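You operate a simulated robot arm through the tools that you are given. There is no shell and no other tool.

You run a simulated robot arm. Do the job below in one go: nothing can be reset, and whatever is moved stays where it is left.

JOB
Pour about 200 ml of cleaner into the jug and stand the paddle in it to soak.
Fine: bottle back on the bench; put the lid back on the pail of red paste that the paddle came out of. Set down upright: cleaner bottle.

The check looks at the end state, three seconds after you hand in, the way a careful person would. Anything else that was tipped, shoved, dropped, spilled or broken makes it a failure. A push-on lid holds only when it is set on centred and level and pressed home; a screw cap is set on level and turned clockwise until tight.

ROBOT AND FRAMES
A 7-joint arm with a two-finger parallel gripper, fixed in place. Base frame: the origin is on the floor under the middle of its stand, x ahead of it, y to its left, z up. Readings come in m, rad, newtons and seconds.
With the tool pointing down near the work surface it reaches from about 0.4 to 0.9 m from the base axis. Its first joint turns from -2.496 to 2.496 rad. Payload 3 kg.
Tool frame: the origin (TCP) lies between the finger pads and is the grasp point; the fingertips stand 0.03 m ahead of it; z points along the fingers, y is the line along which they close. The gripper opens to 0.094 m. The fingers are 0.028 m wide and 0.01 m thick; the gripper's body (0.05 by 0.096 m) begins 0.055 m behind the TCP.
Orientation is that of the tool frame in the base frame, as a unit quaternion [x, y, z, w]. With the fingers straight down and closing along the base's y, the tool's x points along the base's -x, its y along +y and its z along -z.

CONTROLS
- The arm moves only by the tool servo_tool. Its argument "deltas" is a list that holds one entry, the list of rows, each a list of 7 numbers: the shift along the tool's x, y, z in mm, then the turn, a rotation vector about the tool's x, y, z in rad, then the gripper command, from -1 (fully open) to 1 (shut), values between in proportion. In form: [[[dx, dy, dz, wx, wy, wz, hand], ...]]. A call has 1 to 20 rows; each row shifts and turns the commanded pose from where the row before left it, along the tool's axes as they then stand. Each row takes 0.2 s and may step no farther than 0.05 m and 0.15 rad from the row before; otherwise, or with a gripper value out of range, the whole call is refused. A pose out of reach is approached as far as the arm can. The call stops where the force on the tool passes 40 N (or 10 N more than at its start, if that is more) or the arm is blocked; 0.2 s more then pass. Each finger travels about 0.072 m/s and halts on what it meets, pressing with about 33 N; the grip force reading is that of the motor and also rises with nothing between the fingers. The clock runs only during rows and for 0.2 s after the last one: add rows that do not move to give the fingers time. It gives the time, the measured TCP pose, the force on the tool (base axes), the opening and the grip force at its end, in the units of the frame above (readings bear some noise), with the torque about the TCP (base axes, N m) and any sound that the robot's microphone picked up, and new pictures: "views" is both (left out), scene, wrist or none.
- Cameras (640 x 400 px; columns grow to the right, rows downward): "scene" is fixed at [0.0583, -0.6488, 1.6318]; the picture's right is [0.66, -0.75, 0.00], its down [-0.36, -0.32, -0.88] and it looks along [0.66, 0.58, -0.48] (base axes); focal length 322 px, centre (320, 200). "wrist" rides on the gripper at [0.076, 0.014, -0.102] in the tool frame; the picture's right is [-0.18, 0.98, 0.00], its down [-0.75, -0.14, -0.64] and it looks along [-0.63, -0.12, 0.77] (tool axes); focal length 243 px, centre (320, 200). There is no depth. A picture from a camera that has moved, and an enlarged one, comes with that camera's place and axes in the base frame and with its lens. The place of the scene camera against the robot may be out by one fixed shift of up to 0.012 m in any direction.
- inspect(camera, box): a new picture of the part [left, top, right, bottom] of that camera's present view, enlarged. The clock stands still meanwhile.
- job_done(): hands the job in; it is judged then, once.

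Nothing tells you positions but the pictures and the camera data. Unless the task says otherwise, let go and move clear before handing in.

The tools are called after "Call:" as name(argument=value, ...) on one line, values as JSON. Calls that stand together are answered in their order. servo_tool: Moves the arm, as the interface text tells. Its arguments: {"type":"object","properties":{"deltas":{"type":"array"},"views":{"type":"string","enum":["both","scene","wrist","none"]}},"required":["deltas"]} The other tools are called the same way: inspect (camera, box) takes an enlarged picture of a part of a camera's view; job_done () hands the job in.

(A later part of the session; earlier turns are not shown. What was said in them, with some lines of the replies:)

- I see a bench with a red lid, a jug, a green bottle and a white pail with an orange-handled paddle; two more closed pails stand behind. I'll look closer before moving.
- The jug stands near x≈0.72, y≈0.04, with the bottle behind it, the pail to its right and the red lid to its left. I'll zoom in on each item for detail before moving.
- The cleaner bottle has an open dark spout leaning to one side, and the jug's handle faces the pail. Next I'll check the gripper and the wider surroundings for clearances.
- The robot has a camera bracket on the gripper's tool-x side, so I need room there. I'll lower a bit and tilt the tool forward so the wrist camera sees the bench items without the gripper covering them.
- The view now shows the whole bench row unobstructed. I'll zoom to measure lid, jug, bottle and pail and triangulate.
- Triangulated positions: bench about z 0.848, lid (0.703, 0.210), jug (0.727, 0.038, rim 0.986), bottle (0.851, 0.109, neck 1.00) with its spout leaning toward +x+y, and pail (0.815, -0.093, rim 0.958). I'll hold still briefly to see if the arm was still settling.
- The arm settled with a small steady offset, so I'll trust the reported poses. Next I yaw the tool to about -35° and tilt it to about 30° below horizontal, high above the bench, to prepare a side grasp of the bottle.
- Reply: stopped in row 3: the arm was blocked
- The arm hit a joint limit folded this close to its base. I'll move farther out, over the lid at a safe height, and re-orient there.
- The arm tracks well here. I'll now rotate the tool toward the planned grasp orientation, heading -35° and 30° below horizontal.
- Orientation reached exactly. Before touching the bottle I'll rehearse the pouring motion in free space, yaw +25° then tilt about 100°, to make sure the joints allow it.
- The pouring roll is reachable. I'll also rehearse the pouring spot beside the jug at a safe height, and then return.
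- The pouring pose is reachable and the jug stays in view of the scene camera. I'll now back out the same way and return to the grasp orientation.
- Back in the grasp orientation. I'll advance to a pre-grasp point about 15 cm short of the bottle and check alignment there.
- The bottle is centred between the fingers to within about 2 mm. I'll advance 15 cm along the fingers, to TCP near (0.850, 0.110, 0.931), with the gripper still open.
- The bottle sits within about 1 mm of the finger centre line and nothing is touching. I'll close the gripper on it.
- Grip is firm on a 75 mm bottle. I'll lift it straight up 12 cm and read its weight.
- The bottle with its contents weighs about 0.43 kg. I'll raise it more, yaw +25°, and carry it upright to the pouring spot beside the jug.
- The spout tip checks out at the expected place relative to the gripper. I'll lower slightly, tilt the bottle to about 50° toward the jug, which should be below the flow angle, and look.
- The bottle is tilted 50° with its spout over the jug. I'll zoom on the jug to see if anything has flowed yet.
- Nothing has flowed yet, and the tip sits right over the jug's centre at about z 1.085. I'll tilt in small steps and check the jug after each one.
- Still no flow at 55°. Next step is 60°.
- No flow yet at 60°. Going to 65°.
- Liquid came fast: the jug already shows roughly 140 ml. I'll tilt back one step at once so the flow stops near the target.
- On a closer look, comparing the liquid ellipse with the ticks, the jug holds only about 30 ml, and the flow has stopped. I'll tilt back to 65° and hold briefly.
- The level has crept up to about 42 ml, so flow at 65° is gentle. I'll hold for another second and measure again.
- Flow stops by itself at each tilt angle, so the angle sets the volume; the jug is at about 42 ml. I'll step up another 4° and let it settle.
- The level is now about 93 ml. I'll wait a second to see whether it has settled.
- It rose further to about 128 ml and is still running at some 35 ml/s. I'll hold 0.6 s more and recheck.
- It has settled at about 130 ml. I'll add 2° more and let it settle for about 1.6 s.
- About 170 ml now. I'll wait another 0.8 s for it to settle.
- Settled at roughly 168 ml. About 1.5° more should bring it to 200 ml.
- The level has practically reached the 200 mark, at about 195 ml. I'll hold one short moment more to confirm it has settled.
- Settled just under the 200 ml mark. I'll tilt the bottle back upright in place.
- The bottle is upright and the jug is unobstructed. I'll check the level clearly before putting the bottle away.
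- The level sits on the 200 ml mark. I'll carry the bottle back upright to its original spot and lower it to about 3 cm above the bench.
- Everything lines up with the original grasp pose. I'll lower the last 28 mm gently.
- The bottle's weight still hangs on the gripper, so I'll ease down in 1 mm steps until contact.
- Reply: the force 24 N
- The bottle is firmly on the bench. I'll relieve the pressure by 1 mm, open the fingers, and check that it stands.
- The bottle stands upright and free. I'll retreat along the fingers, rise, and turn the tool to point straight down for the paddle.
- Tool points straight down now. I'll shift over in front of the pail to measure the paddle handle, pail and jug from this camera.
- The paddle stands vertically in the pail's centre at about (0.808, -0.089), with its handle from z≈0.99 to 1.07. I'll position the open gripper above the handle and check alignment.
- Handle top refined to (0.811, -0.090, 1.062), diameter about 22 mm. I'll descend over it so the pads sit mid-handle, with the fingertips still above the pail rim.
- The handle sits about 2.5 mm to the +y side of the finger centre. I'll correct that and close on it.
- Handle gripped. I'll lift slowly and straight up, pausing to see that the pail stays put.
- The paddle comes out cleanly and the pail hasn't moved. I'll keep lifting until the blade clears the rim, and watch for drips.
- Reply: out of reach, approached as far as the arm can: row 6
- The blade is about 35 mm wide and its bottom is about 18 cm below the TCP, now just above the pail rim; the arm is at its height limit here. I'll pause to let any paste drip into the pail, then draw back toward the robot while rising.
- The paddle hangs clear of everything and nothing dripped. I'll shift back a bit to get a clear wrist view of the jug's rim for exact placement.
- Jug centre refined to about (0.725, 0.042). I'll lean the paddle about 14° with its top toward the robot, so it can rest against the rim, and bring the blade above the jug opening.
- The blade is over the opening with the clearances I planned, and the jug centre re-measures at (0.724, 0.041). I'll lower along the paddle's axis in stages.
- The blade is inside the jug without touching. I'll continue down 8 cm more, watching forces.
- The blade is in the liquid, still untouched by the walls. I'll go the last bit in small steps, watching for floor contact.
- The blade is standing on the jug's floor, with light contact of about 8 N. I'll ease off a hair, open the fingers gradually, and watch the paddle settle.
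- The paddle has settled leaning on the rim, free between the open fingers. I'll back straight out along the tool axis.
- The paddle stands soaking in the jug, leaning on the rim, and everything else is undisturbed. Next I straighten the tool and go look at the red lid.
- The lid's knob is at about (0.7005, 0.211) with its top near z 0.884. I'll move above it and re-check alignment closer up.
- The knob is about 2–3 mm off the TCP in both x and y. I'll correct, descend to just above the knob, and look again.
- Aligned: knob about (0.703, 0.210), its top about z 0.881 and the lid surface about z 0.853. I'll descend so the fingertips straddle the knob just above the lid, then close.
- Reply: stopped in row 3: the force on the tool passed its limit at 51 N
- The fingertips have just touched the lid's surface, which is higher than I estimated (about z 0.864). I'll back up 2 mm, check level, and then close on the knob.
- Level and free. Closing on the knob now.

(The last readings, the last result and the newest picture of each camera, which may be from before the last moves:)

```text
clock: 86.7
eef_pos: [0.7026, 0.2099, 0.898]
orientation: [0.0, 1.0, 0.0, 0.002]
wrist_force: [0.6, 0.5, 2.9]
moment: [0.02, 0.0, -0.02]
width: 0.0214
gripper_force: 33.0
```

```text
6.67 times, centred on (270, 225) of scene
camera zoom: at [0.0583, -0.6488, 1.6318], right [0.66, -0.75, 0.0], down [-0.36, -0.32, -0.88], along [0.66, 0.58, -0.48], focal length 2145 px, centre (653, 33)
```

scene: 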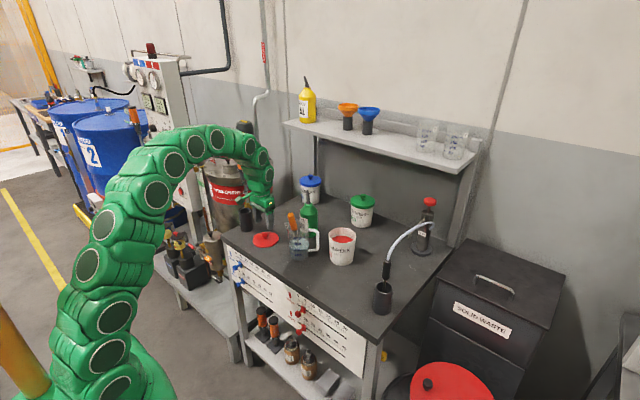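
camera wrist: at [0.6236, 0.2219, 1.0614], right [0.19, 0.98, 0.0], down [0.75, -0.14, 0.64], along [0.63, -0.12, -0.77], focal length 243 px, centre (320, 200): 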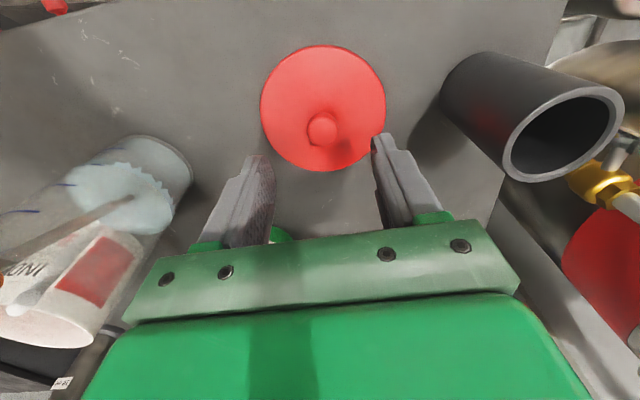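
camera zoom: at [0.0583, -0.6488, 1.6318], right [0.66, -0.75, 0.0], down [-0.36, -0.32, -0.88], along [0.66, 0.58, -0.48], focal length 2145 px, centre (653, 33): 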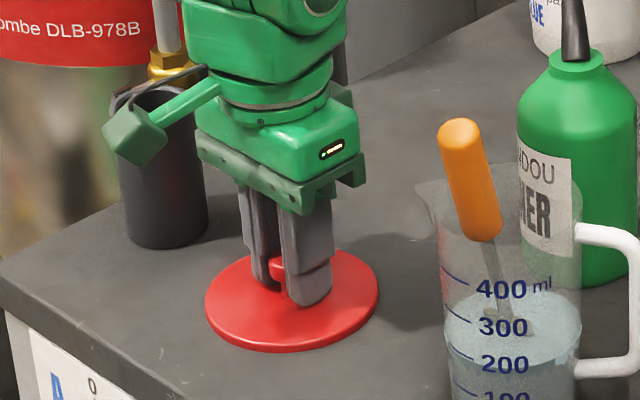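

The knob is held at 21 mm width. I'll lift the lid straight up to about z 1.12 and check that it hangs level.

Call:
servo_tool(deltas=[[[0, 0, -10, 0, 0, 0, 1], [0, 0, -20, 0, 0, 0, 1], [0, 0, -40, 0, 0, 0, 1], [0, 0, -40, 0, 0, 0, 1], [0, 0, -40, 0, 0, 0, 1], [0, 0, -40, 0, 0, 0, 1], [0, 0, -32, 0, 0, 0, 1], [0, 0, 0, 0, 0, 0, 1], [0, 0, 0, 0, 0, 0, 1]]])

Call:
inspect(camera="scene", box=[230, 140, 320, 250])

Call:
inspect(camera="wrist", box=[240, 60, 400, 240])

```text
clock: 88.7
eef_pos: [0.7004, 0.2108, 1.1185]
orientation: [0.001, 1.0, -0.001, 0.001]
wrist_force: [-0.2, 0.1, -0.6]
moment: [-0.03, 0.02, 0.02]
width: 0.0214
gripper_force: 32.7
camera wrist: at [0.6243, 0.2244, 1.2198], right [0.19, 0.98, 0.0], down [0.75, -0.14, 0.64], along [0.63, -0.12, -0.76], focal length 243 px, centre (320, 200)
```

scene: 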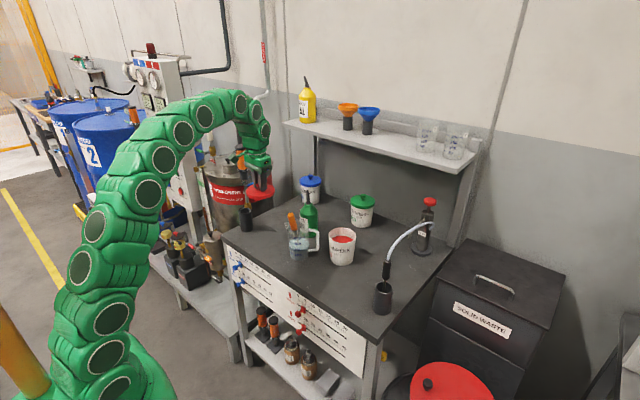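
wrist: 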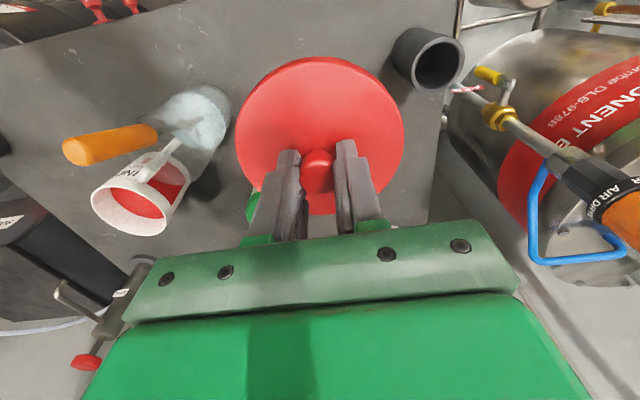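

```text
3.64 times, centred on (275, 195) of scene
camera zoom: at [0.0583, -0.6488, 1.6318], right [0.66, -0.75, 0.0], down [-0.36, -0.32, -0.88], along [0.66, 0.58, -0.48], focal length 1170 px, centre (484, 218)
```

zoom: 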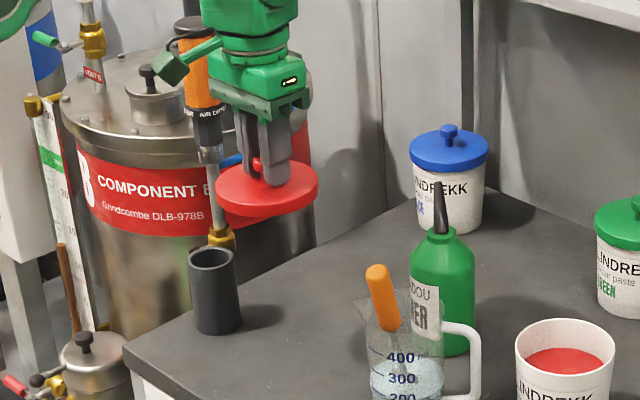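

```text
2.22 times, centred on (320, 150) of wrist
camera zoom: at [0.6243, 0.2244, 1.2198], right [0.19, 0.98, 0.0], down [0.75, -0.14, 0.64], along [0.63, -0.12, -0.76], focal length 539 px, centre (320, 311)
```

zoom: 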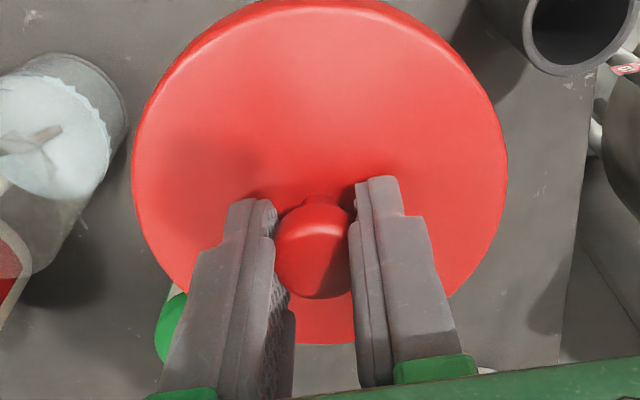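

The wrist view shows the lid sitting in the gripper exactly as it lay on the bench. I'll zoom in with the scene camera to verify it is level.

Call:
inspect(camera="scene", box=[240, 165, 290, 210])

Call:
inspect(camera="scene", box=[320, 190, 380, 275])

```text
8.89 times, centred on (265, 188) of scene
camera zoom: at [0.0583, -0.6488, 1.6318], right [0.66, -0.75, 0.0], down [-0.36, -0.32, -0.88], along [0.66, 0.58, -0.48], focal length 2860 px, centre (809, 311)
```

zoom: 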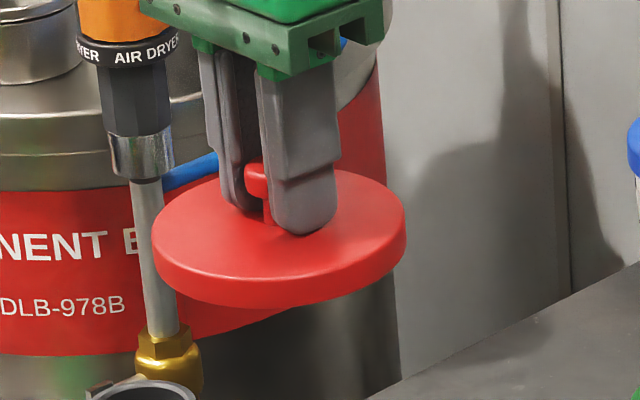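

```text
4.71 times, centred on (350, 232) of scene
camera zoom: at [0.0583, -0.6488, 1.6318], right [0.66, -0.75, 0.0], down [-0.36, -0.32, -0.88], along [0.66, 0.58, -0.48], focal length 1514 px, centre (179, 47)
```

zoom: 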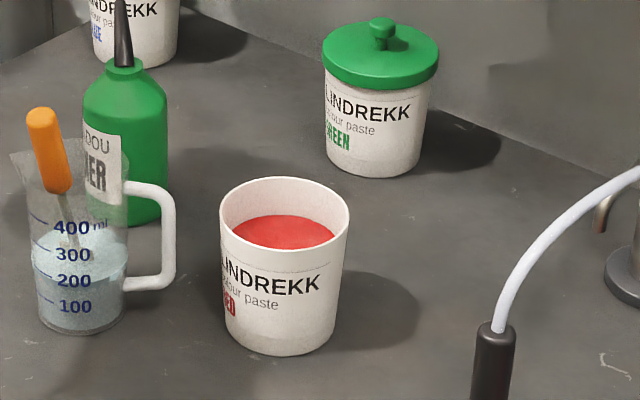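

The lid is level (ellipse ratio 0.445 against 0.443 expected), 105 mm wide and about 14 mm thick. I'll carry it over to above the pail, passing between jug and bottle well above both.

Call:
servo_tool(deltas=[[[-14.1, -37.5, 0, 0, 0, 0, 1], [-14.1, -37.5, 0, 0, 0, 0, 1], [-14.1, -37.5, 0, 0, 0, 0, 1], [-14.1, -37.5, 0, 0, 0, 0, 1], [-14.1, -37.5, 0, 0, 0, 0, 1], [-14.1, -37.5, 0, 0, 0, 0, 1], [-14.1, -37.5, 0, 0, 0, 0, 1], [-14.1, -37.5, 0, 0, 0, 0, 1], [0, 0, 0, 0, 0, 0, 1], [0, 0, 0, 0, 0, 0, 1]]])

Call:
inspect(camera="scene", box=[300, 150, 390, 270])

Call:
inspect(camera="wrist", box=[220, 0, 420, 240])

```text
clock: 90.9
eef_pos: [0.8151, -0.0914, 1.1177]
orientation: [0.001, 1.0, -0.001, 0.0]
wrist_force: [0.2, 0.1, -0.4]
moment: [-0.02, -0.01, 0.02]
width: 0.0209
gripper_force: 33.0
camera wrist: at [0.7391, -0.0776, 1.2197], right [0.19, 0.98, 0.0], down [0.75, -0.14, 0.64], along [0.63, -0.12, -0.76], focal length 243 px, centre (320, 200)
```

scene: 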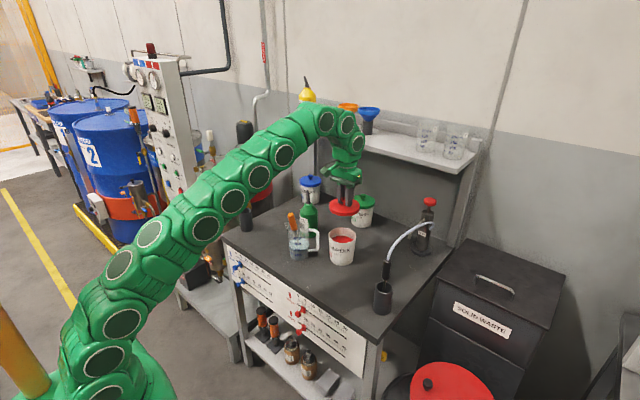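
wrist: 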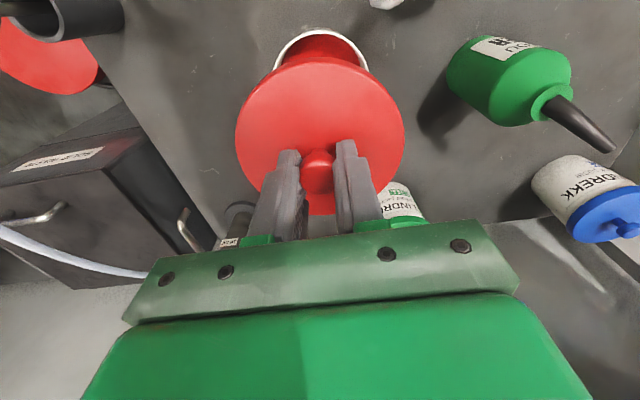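

```text
3.33 times, centred on (345, 210) of scene
camera zoom: at [0.0583, -0.6488, 1.6318], right [0.66, -0.75, 0.0], down [-0.36, -0.32, -0.88], along [0.66, 0.58, -0.48], focal length 1073 px, centre (237, 167)
```

zoom: 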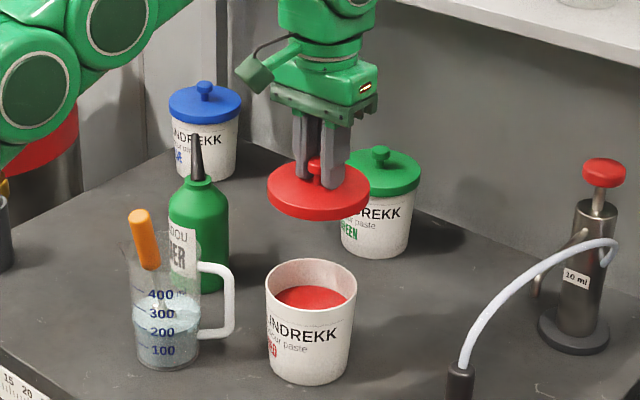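

```text
1.67 times, centred on (320, 120) of wrist
camera zoom: at [0.7391, -0.0776, 1.2197], right [0.19, 0.98, 0.0], down [0.75, -0.14, 0.64], along [0.63, -0.12, -0.76], focal length 404 px, centre (320, 333)
```

zoom: 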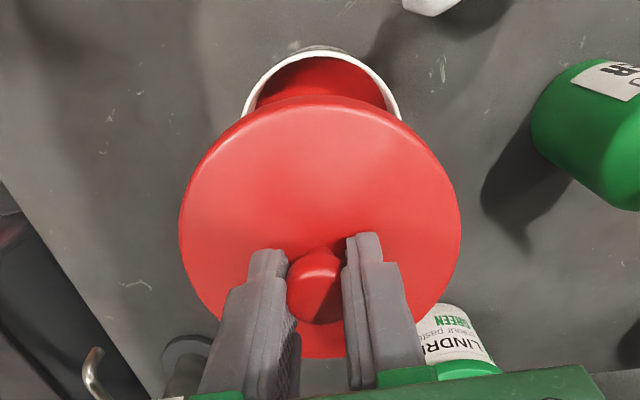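

From this view the pail centre fits to (0.810, -0.089), radius 49 mm. I'll nudge the lid by (-3.6, +2.4) mm and lower it to about 1.5 cm above the rim for another check.

Call:
servo_tool(deltas=[[[3.6, 2.4, 20, 0, 0, 0, 1], [0, 0, 25, 0, 0, 0, 1], [0, 0, 25, 0, 0, 0, 1], [0, 0, 25, 0, 0, 0, 1], [0, 0, 0, 0, 0, 0, 1], [0, 0, 0, 0, 0, 0, 1]]])

Call:
inspect(camera="scene", box=[320, 200, 370, 270])

Call:
inspect(camera="wrist", box=[220, 20, 420, 240])

```text
clock: 92.3
eef_pos: [0.8118, -0.0881, 1.024]
orientation: [0.001, 1.0, -0.001, 0.002]
wrist_force: [0.3, -0.3, 0.1]
moment: [0.01, -0.02, -0.02]
width: 0.0211
gripper_force: 33.1
camera wrist: at [0.7349, -0.0747, 1.1256], right [0.19, 0.98, 0.0], down [0.75, -0.14, 0.64], along [0.63, -0.12, -0.76], focal length 243 px, centre (320, 200)
```

scene: 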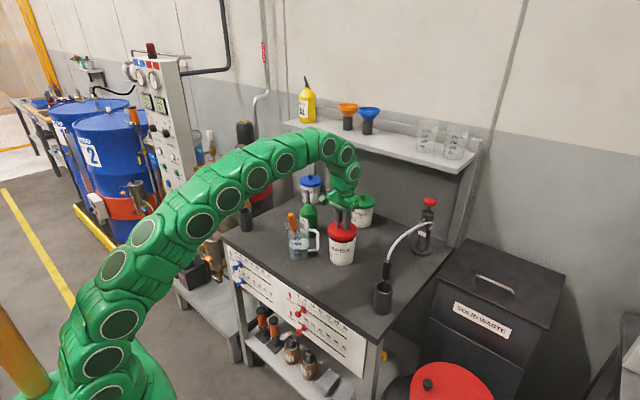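
wrist: 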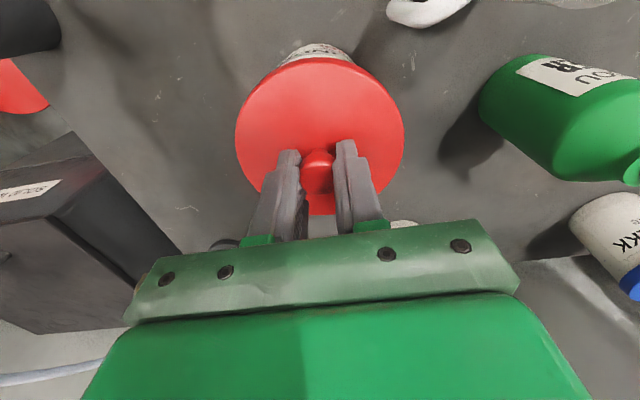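

```text
5.71 times, centred on (345, 235) of scene
camera zoom: at [0.0583, -0.6488, 1.6318], right [0.66, -0.75, 0.0], down [-0.36, -0.32, -0.88], along [0.66, 0.58, -0.48], focal length 1839 px, centre (177, 0)
```

zoom: 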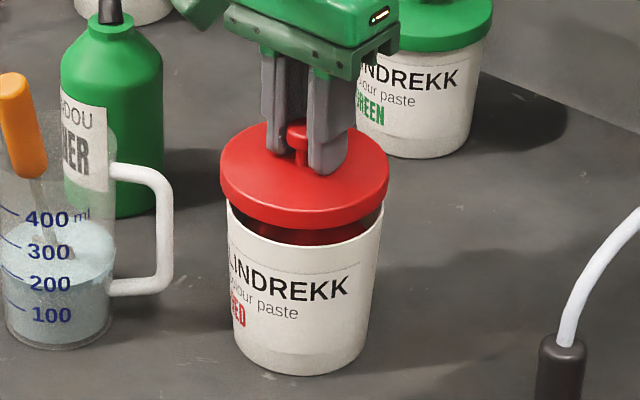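

```text
1.82 times, centred on (320, 130) of wrist
camera zoom: at [0.7349, -0.0747, 1.1256], right [0.19, 0.98, 0.0], down [0.75, -0.14, 0.64], along [0.63, -0.12, -0.76], focal length 441 px, centre (320, 327)
```

zoom: 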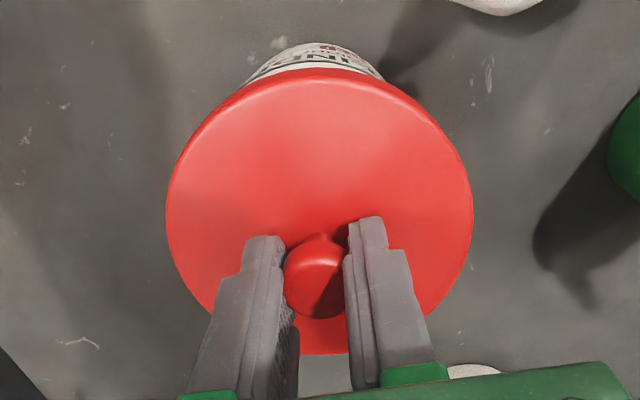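

Scene and wrist views agree that the lid is centred over the pail within about 1–2 mm. I'll lower it in small steps and watch the force.

Call:
servo_tool(deltas=[[[1, 0, 4, 0, 0, 0, 1], [0, 0, 4, 0, 0, 0, 1], [0, 0, 3, 0, 0, 0, 1], [0, 0, 0, 0, 0, 0, 1], [0, 0, 0, 0, 0, 0, 1]]], views="none")

Call:
servo_tool(deltas=[[[0, 0, 2, 0, 0, 0, 1], [0, 0, 0, 0, 0, 0, 1]]], views="none")

Call:
servo_tool(deltas=[[[0, 0, 2, 0, 0, 0, 1], [0, 0, 0, 0, 0, 0, 1]]], views="none")

Call:
inspect(camera="scene", box=[320, 200, 370, 270])

```text
clock: 93.5
eef_pos: [0.8108, -0.0888, 1.0129]
orientation: [0.001, 1.0, 0.0, 0.001]
wrist_force: [-0.5, -1.0, 0.2]
moment: [0.0, 0.0, 0.01]
width: 0.0212
gripper_force: 33.2
```

```text
clock: 94.1
eef_pos: [0.8101, -0.0884, 1.0117]
orientation: [0.001, 1.0, -0.001, 0.001]
wrist_force: [0.2, 0.5, 0.1]
moment: [0.03, 0.01, -0.01]
width: 0.021
gripper_force: 33.7
```

```text
clock: 94.7
eef_pos: [0.8102, -0.0884, 1.0097]
orientation: [0.001, 1.0, -0.001, 0.0]
wrist_force: [0.1, -0.2, 0.6]
moment: [0.01, 0.02, 0.03]
width: 0.0209
gripper_force: 32.8
```

```text
5.71 times, centred on (345, 235) of scene
camera zoom: at [0.0583, -0.6488, 1.6318], right [0.66, -0.75, 0.0], down [-0.36, -0.32, -0.88], along [0.66, 0.58, -0.48], focal length 1839 px, centre (177, 0)
```

zoom: 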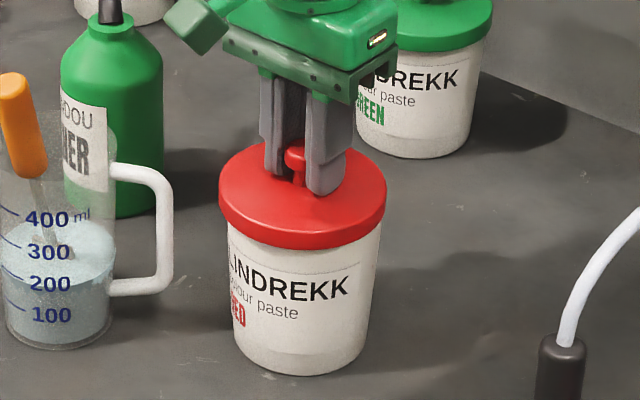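

The lid is at rim height with no contact force yet. I'll zoom closely to compare its edges to the pail's sides.

Call:
inspect(camera="scene", box=[325, 215, 365, 245])

Call:
inspect(camera="scene", box=[345, 190, 380, 220])

Call:
inspect(camera="wrist", box=[270, 30, 370, 110])

```text
13.33 times, centred on (345, 230) of scene
camera zoom: at [0.0583, -0.6488, 1.6318], right [0.66, -0.75, 0.0], down [-0.36, -0.32, -0.88], along [0.66, 0.58, -0.48], focal length 4291 px, centre (-13, -200)
```

zoom: 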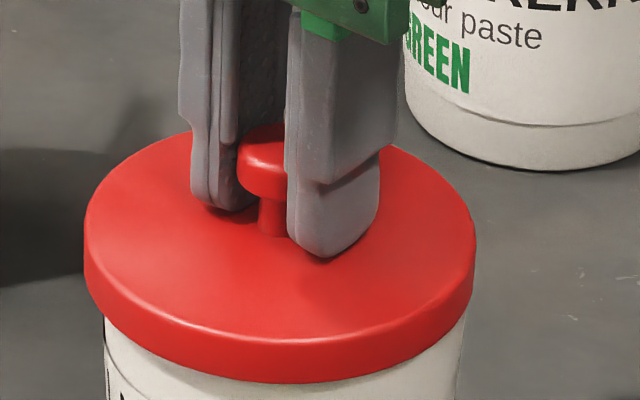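

```text
13.33 times, centred on (362, 205) of scene
camera zoom: at [0.0583, -0.6488, 1.6318], right [0.66, -0.75, 0.0], down [-0.36, -0.32, -0.88], along [0.66, 0.58, -0.48], focal length 4291 px, centre (-247, 133)
```

zoom: 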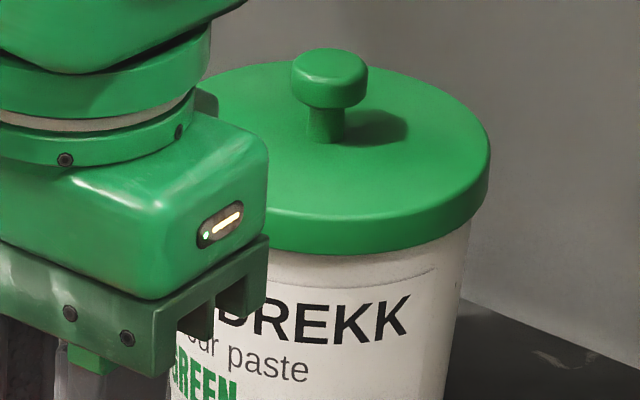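

```text
5.00 times, centred on (320, 70) of wrist
camera zoom: at [0.7341, -0.0745, 1.1107], right [0.19, 0.98, 0.0], down [0.75, -0.14, 0.64], along [0.63, -0.12, -0.76], focal length 1213 px, centre (320, 850)
```

zoom: 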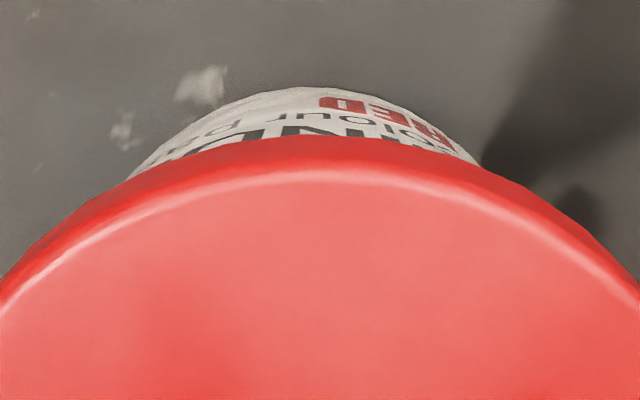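

The lid overhangs about 1.6 mm more on the image-left side than on the right. I'll raise it 3 mm, shift it by (+1.0, -1.2) mm, and come back down.

Call:
servo_tool(deltas=[[[0, 0, -3, 0, 0, 0, 1], [-1.0, -1.3, 0, 0, 0, 0, 1], [0, 0, 3, 0, 0, 0, 1], [0, 0, 0, 0, 0, 0, 1], [0, 0, 0, 0, 0, 0, 1]]], views="none")

Call:
inspect(camera="scene", box=[325, 215, 365, 245])

```text
clock: 95.9
eef_pos: [0.8114, -0.0898, 1.0102]
orientation: [0.002, 1.0, -0.001, 0.002]
wrist_force: [-0.3, -0.2, 0.3]
moment: [0.01, 0.01, -0.01]
width: 0.0212
gripper_force: 33.6
```

```text
13.33 times, centred on (345, 230) of scene
camera zoom: at [0.0583, -0.6488, 1.6318], right [0.66, -0.75, 0.0], down [-0.36, -0.32, -0.88], along [0.66, 0.58, -0.48], focal length 4291 px, centre (-13, -200)
```

zoom: 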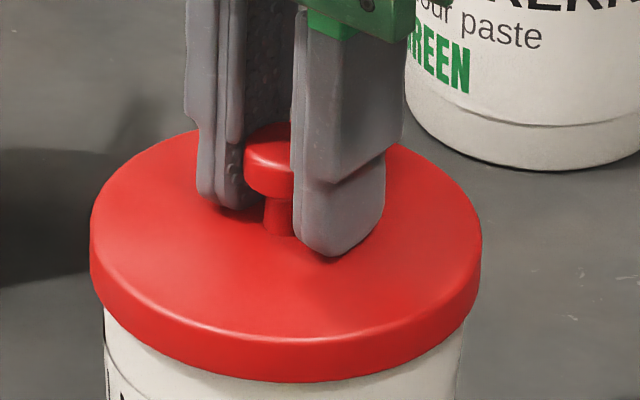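

Now the overhang is symmetric. I'll keep lowering in 2 mm steps and watch for contact.

Call:
servo_tool(deltas=[[[0, 0, 2, 0, 0, 0, 1], [0, 0, 0, 0, 0, 0, 1]]], views="none")

Call:
servo_tool(deltas=[[[0, 0, 2, 0, 0, 0, 1], [0, 0, 0, 0, 0, 0, 1]]], views="none")

Call:
servo_tool(deltas=[[[0, 0, 2, 0, 0, 0, 1], [0, 0, 0, 0, 0, 0, 1]]], views="none")

```text
clock: 96.5
eef_pos: [0.8118, -0.0887, 1.0075]
orientation: [0.001, 1.0, -0.001, 0.001]
wrist_force: [0.0, 0.4, -1.2]
moment: [0.0, -0.01, -0.01]
width: 0.021
gripper_force: 33.1
```

```text
clock: 97.1
eef_pos: [0.8115, -0.0882, 1.0068]
orientation: [0.001, 1.0, -0.001, 0.001]
wrist_force: [-0.1, 0.6, -0.2]
moment: [0.01, 0.02, -0.01]
width: 0.0211
gripper_force: 33.2
```

```text
clock: 97.7
eef_pos: [0.8114, -0.0886, 1.0029]
orientation: [0.001, 1.0, 0.0, 0.002]
wrist_force: [0.0, 0.3, -0.4]
moment: [0.0, 0.01, 0.0]
width: 0.0211
gripper_force: 32.9
```

Still no contact at TCP z 1.003. Continuing down.

Call:
servo_tool(deltas=[[[0, 0, 2, 0, 0, 0, 1], [0, 0, 0, 0, 0, 0, 1]]], views="none")

Call:
servo_tool(deltas=[[[0, 0, 2, 0, 0, 0, 1], [0, 0, 0, 0, 0, 0, 1]]], views="none")

Call:
inspect(camera="scene", box=[325, 215, 365, 245])

```text
clock: 98.3
eef_pos: [0.8112, -0.0891, 1.002]
orientation: [0.001, 1.0, 0.0, 0.002]
wrist_force: [0.1, 0.1, -0.8]
moment: [-0.03, -0.02, 0.0]
width: 0.0209
gripper_force: 33.2
```

```text
clock: 98.9
eef_pos: [0.8118, -0.0899, 1.0025]
orientation: [0.002, 1.0, -0.002, 0.004]
wrist_force: [-8.0, 2.0, 12.3]
moment: [0.08, 0.27, 0.01]
width: 0.0211
gripper_force: 33.2
heard: snap
stopped in row 2: the force on the tool passed its limit at 41 N (the readings are from after the stop); the commanded pose is now the measured one
```

```text
13.33 times, centred on (345, 230) of scene
camera zoom: at [0.0583, -0.6488, 1.6318], right [0.66, -0.75, 0.0], down [-0.36, -0.32, -0.88], along [0.66, 0.58, -0.48], focal length 4291 px, centre (-13, -200)
```

zoom: 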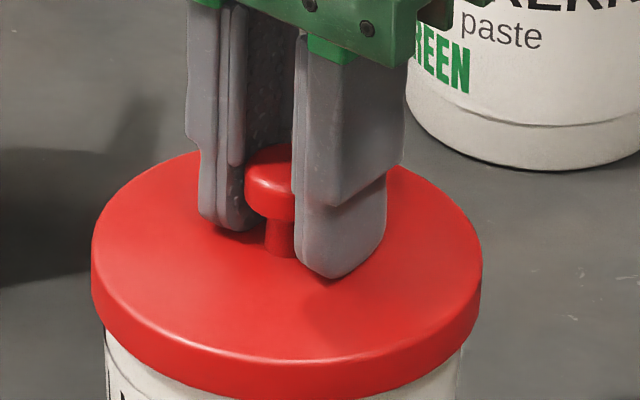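

A snap was heard and the contact force rose, so the lid has pressed home. I'll open the fingers and back off a little to inspect it.

Call:
servo_tool(deltas=[[[0, 0, 0, 0, 0, 0, 1], [0, 0, 0, 0, 0, 0, 0.4], [0, 0, 0, 0, 0, 0, 0.1], [0, 0, 0, 0, 0, 0, -0.3], [0, 0, 0, 0, 0, 0, -0.3]]], views="none")

Call:
servo_tool(deltas=[[[0, 0, -10, 0, 0, 0, -0.3], [0, 0, -20, 0, 0, 0, -0.3], [0, 0, -30, 0, 0, 0, -0.3], [0, 0, -30, 0, 0, 0, -0.3], [0, 0, 0, 0, 0, 0, -0.3]]])

Call:
inspect(camera="scene", box=[320, 190, 380, 270])

Call:
inspect(camera="wrist", box=[220, 20, 420, 240])

```text
clock: 100.1
eef_pos: [0.811, -0.0908, 1.0026]
orientation: [0.0, 1.0, -0.002, 0.004]
wrist_force: [0.0, -3.7, 7.3]
moment: [0.03, 0.04, 0.03]
width: 0.0581
gripper_force: 0.0
```

```text
clock: 101.3
eef_pos: [0.8104, -0.089, 1.0933]
orientation: [0.0, 1.0, -0.002, 0.004]
wrist_force: [0.7, 0.8, 0.1]
moment: [0.03, -0.01, 0.01]
width: 0.0613
gripper_force: 0.0
camera wrist: at [0.7343, -0.075, 1.1937], right [0.19, 0.98, 0.0], down [0.75, -0.14, 0.65], along [0.64, -0.12, -0.76], focal length 243 px, centre (320, 200)
```

scene: 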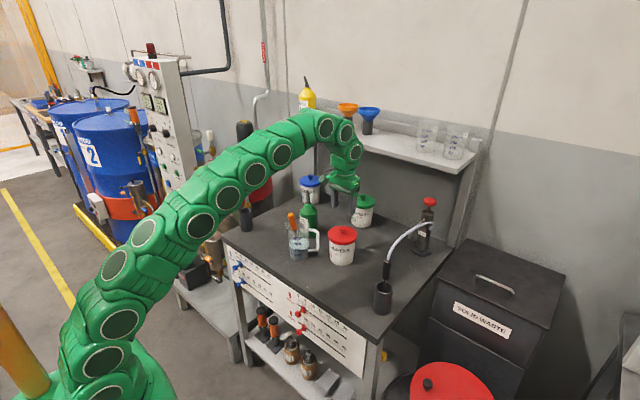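
wrist: 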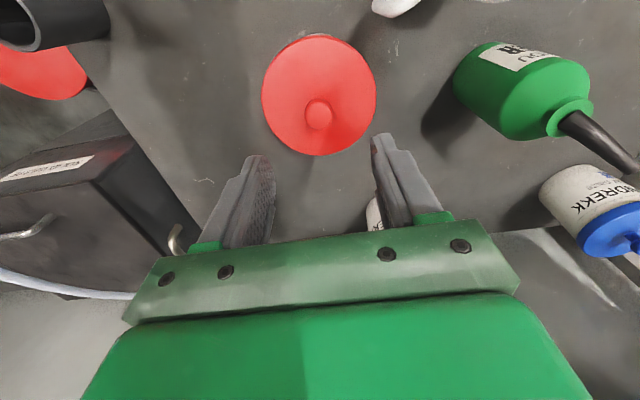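

```text
5.00 times, centred on (350, 230) of scene
camera zoom: at [0.0583, -0.6488, 1.6318], right [0.66, -0.75, 0.0], down [-0.36, -0.32, -0.88], along [0.66, 0.58, -0.48], focal length 1609 px, centre (170, 50)
```

zoom: 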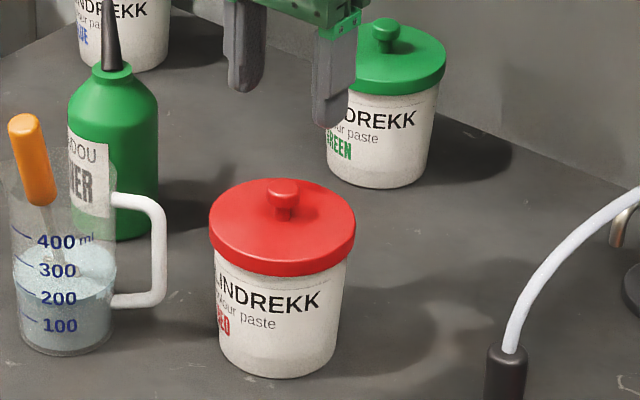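

```text
1.82 times, centred on (320, 130) of wrist
camera zoom: at [0.7343, -0.075, 1.1937], right [0.19, 0.98, 0.0], down [0.75, -0.14, 0.65], along [0.64, -0.12, -0.76], focal length 441 px, centre (320, 327)
```

zoom: 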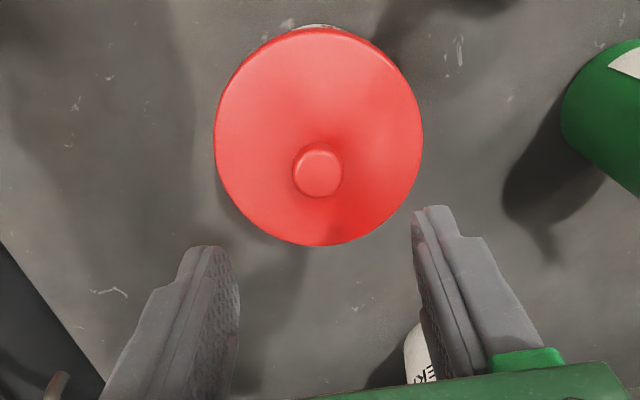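

The lid looks level and seated. I'll zoom in to compare it with the closed green pail.

Call:
inspect(camera="scene", box=[325, 220, 365, 250])

Call:
inspect(camera="scene", box=[280, 195, 330, 265])

```text
13.33 times, centred on (345, 235) of scene
camera zoom: at [0.0583, -0.6488, 1.6318], right [0.66, -0.75, 0.0], down [-0.36, -0.32, -0.88], along [0.66, 0.58, -0.48], focal length 4291 px, centre (-13, -267)
```

zoom: 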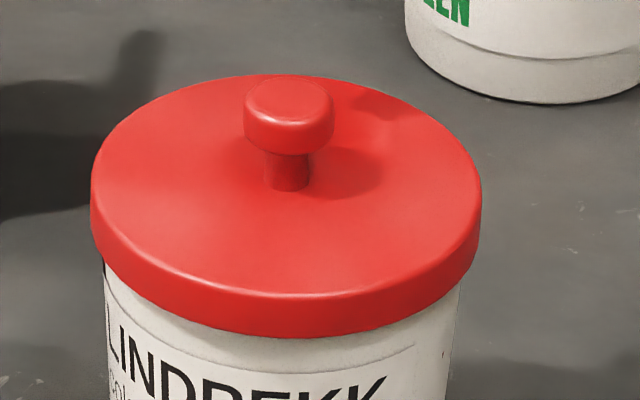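

```text
5.71 times, centred on (305, 230) of scene
camera zoom: at [0.0583, -0.6488, 1.6318], right [0.66, -0.75, 0.0], down [-0.36, -0.32, -0.88], along [0.66, 0.58, -0.48], focal length 1839 px, centre (406, 29)
```

zoom: 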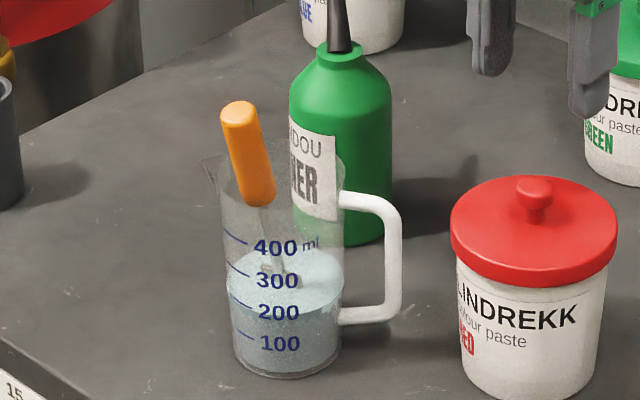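

The red lid sits like the green one and is level; the paddle and bottle are fine too. I'll withdraw the arm clear of the bench and take a last look.

Call:
servo_tool(deltas=[[[15, 0, -15, 0, 0, 0, -0.3], [30, 0, -25, 0, 0, 0, -0.3], [40, 0, -25, 0, 0, 0, -0.3], [40, 0, -25, 0, 0, 0, -0.3], [40, 0, -20, 0, 0, 0, -0.3], [40, 0, -20, 0, 0, 0, -0.3], [40, 0, 0, 0, 0, 0, -0.3], [40, 0, 0, 0, 0, 0, -0.3], [0, 0, 0, 0, 0, 0, -0.3], [0, 0, 0, 0, 0, 0, -0.3]]])

Call:
inspect(camera="scene", box=[230, 160, 440, 310])

Call:
inspect(camera="wrist", box=[180, 20, 460, 240])

```text
clock: 103.5
eef_pos: [0.5218, -0.0881, 1.2214]
orientation: [0.001, 1.0, -0.001, 0.003]
wrist_force: [0.1, -0.3, 0.5]
moment: [0.0, -0.01, -0.02]
width: 0.0611
gripper_force: 0.1
camera wrist: at [0.4455, -0.0747, 1.3212], right [0.19, 0.98, 0.0], down [0.75, -0.14, 0.65], along [0.64, -0.12, -0.76], focal length 243 px, centre (320, 200)
```

scene: 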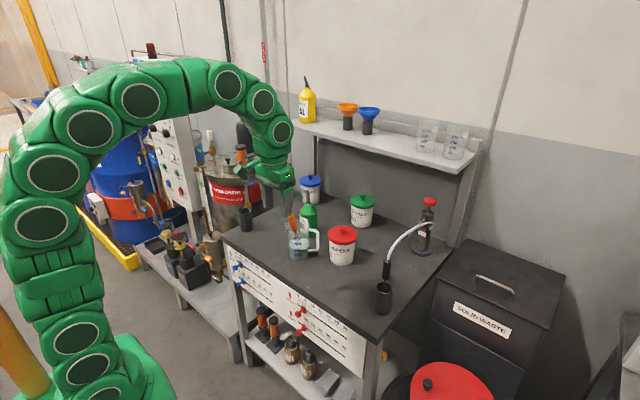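
wrist: 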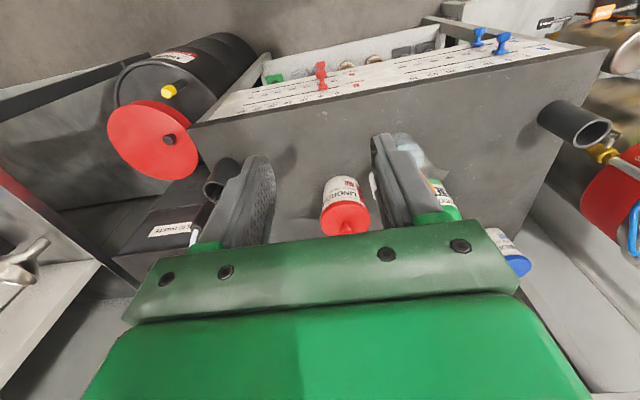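

```text
2.67 times, centred on (335, 235) of scene
camera zoom: at [0.0583, -0.6488, 1.6318], right [0.66, -0.75, 0.0], down [-0.36, -0.32, -0.88], along [0.66, 0.58, -0.48], focal length 858 px, centre (280, 107)
```

zoom: 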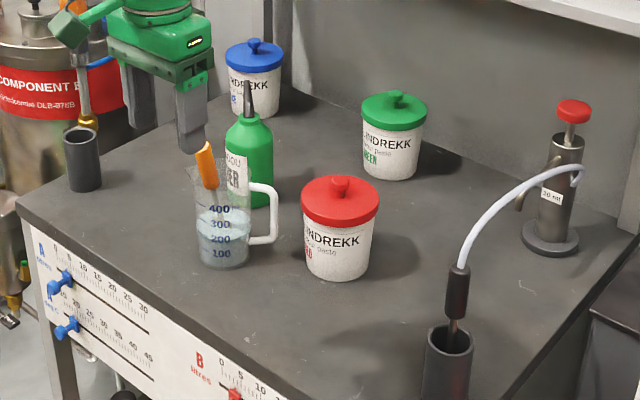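

```text
1.82 times, centred on (320, 130) of wrist
camera zoom: at [0.4455, -0.0747, 1.3212], right [0.19, 0.98, 0.0], down [0.75, -0.14, 0.65], along [0.64, -0.12, -0.76], focal length 441 px, centre (320, 327)
```

zoom: 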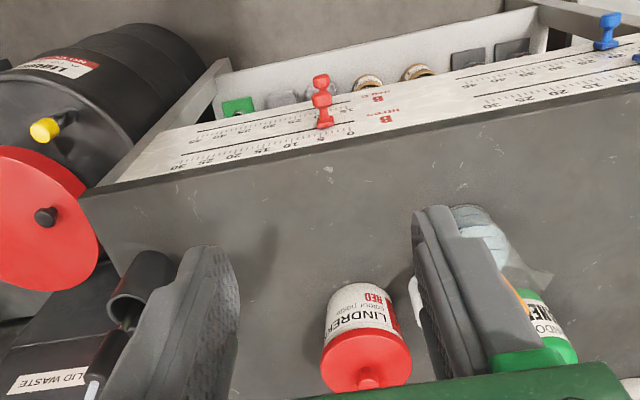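

The final state looks right. The jug holds about 200 ml with the paddle standing in it, the bottle is upright on the bench, the lid is snapped onto the red-paste pail, and I see no spills. The gripper is empty and clear, so I'm handing in.

Call:
job_done()

```text
The job is handed in.
```

I poured about 200 ml of cleaner into the jug, and the paddle is standing in it to soak. The job is handed in.

- **Cleaner:** the liquid settled just under the 200 ml mark, which I read as about 195 ml before the paddle went in.
- **Paddle:** it stands with its blade in the cleaner, leaning on the jug's rim. I saw no paste drip on the way over.
- **Bottle:** it is back at its original spot on the bench, upright.
- **Lid:** it is back on the red-paste pail, centred and level. I heard it snap when I pressed it down, and it sits like the lid on the green pail.

The last pictures showed no spills and nothing else moved. The gripper is empty and clear of the bench.
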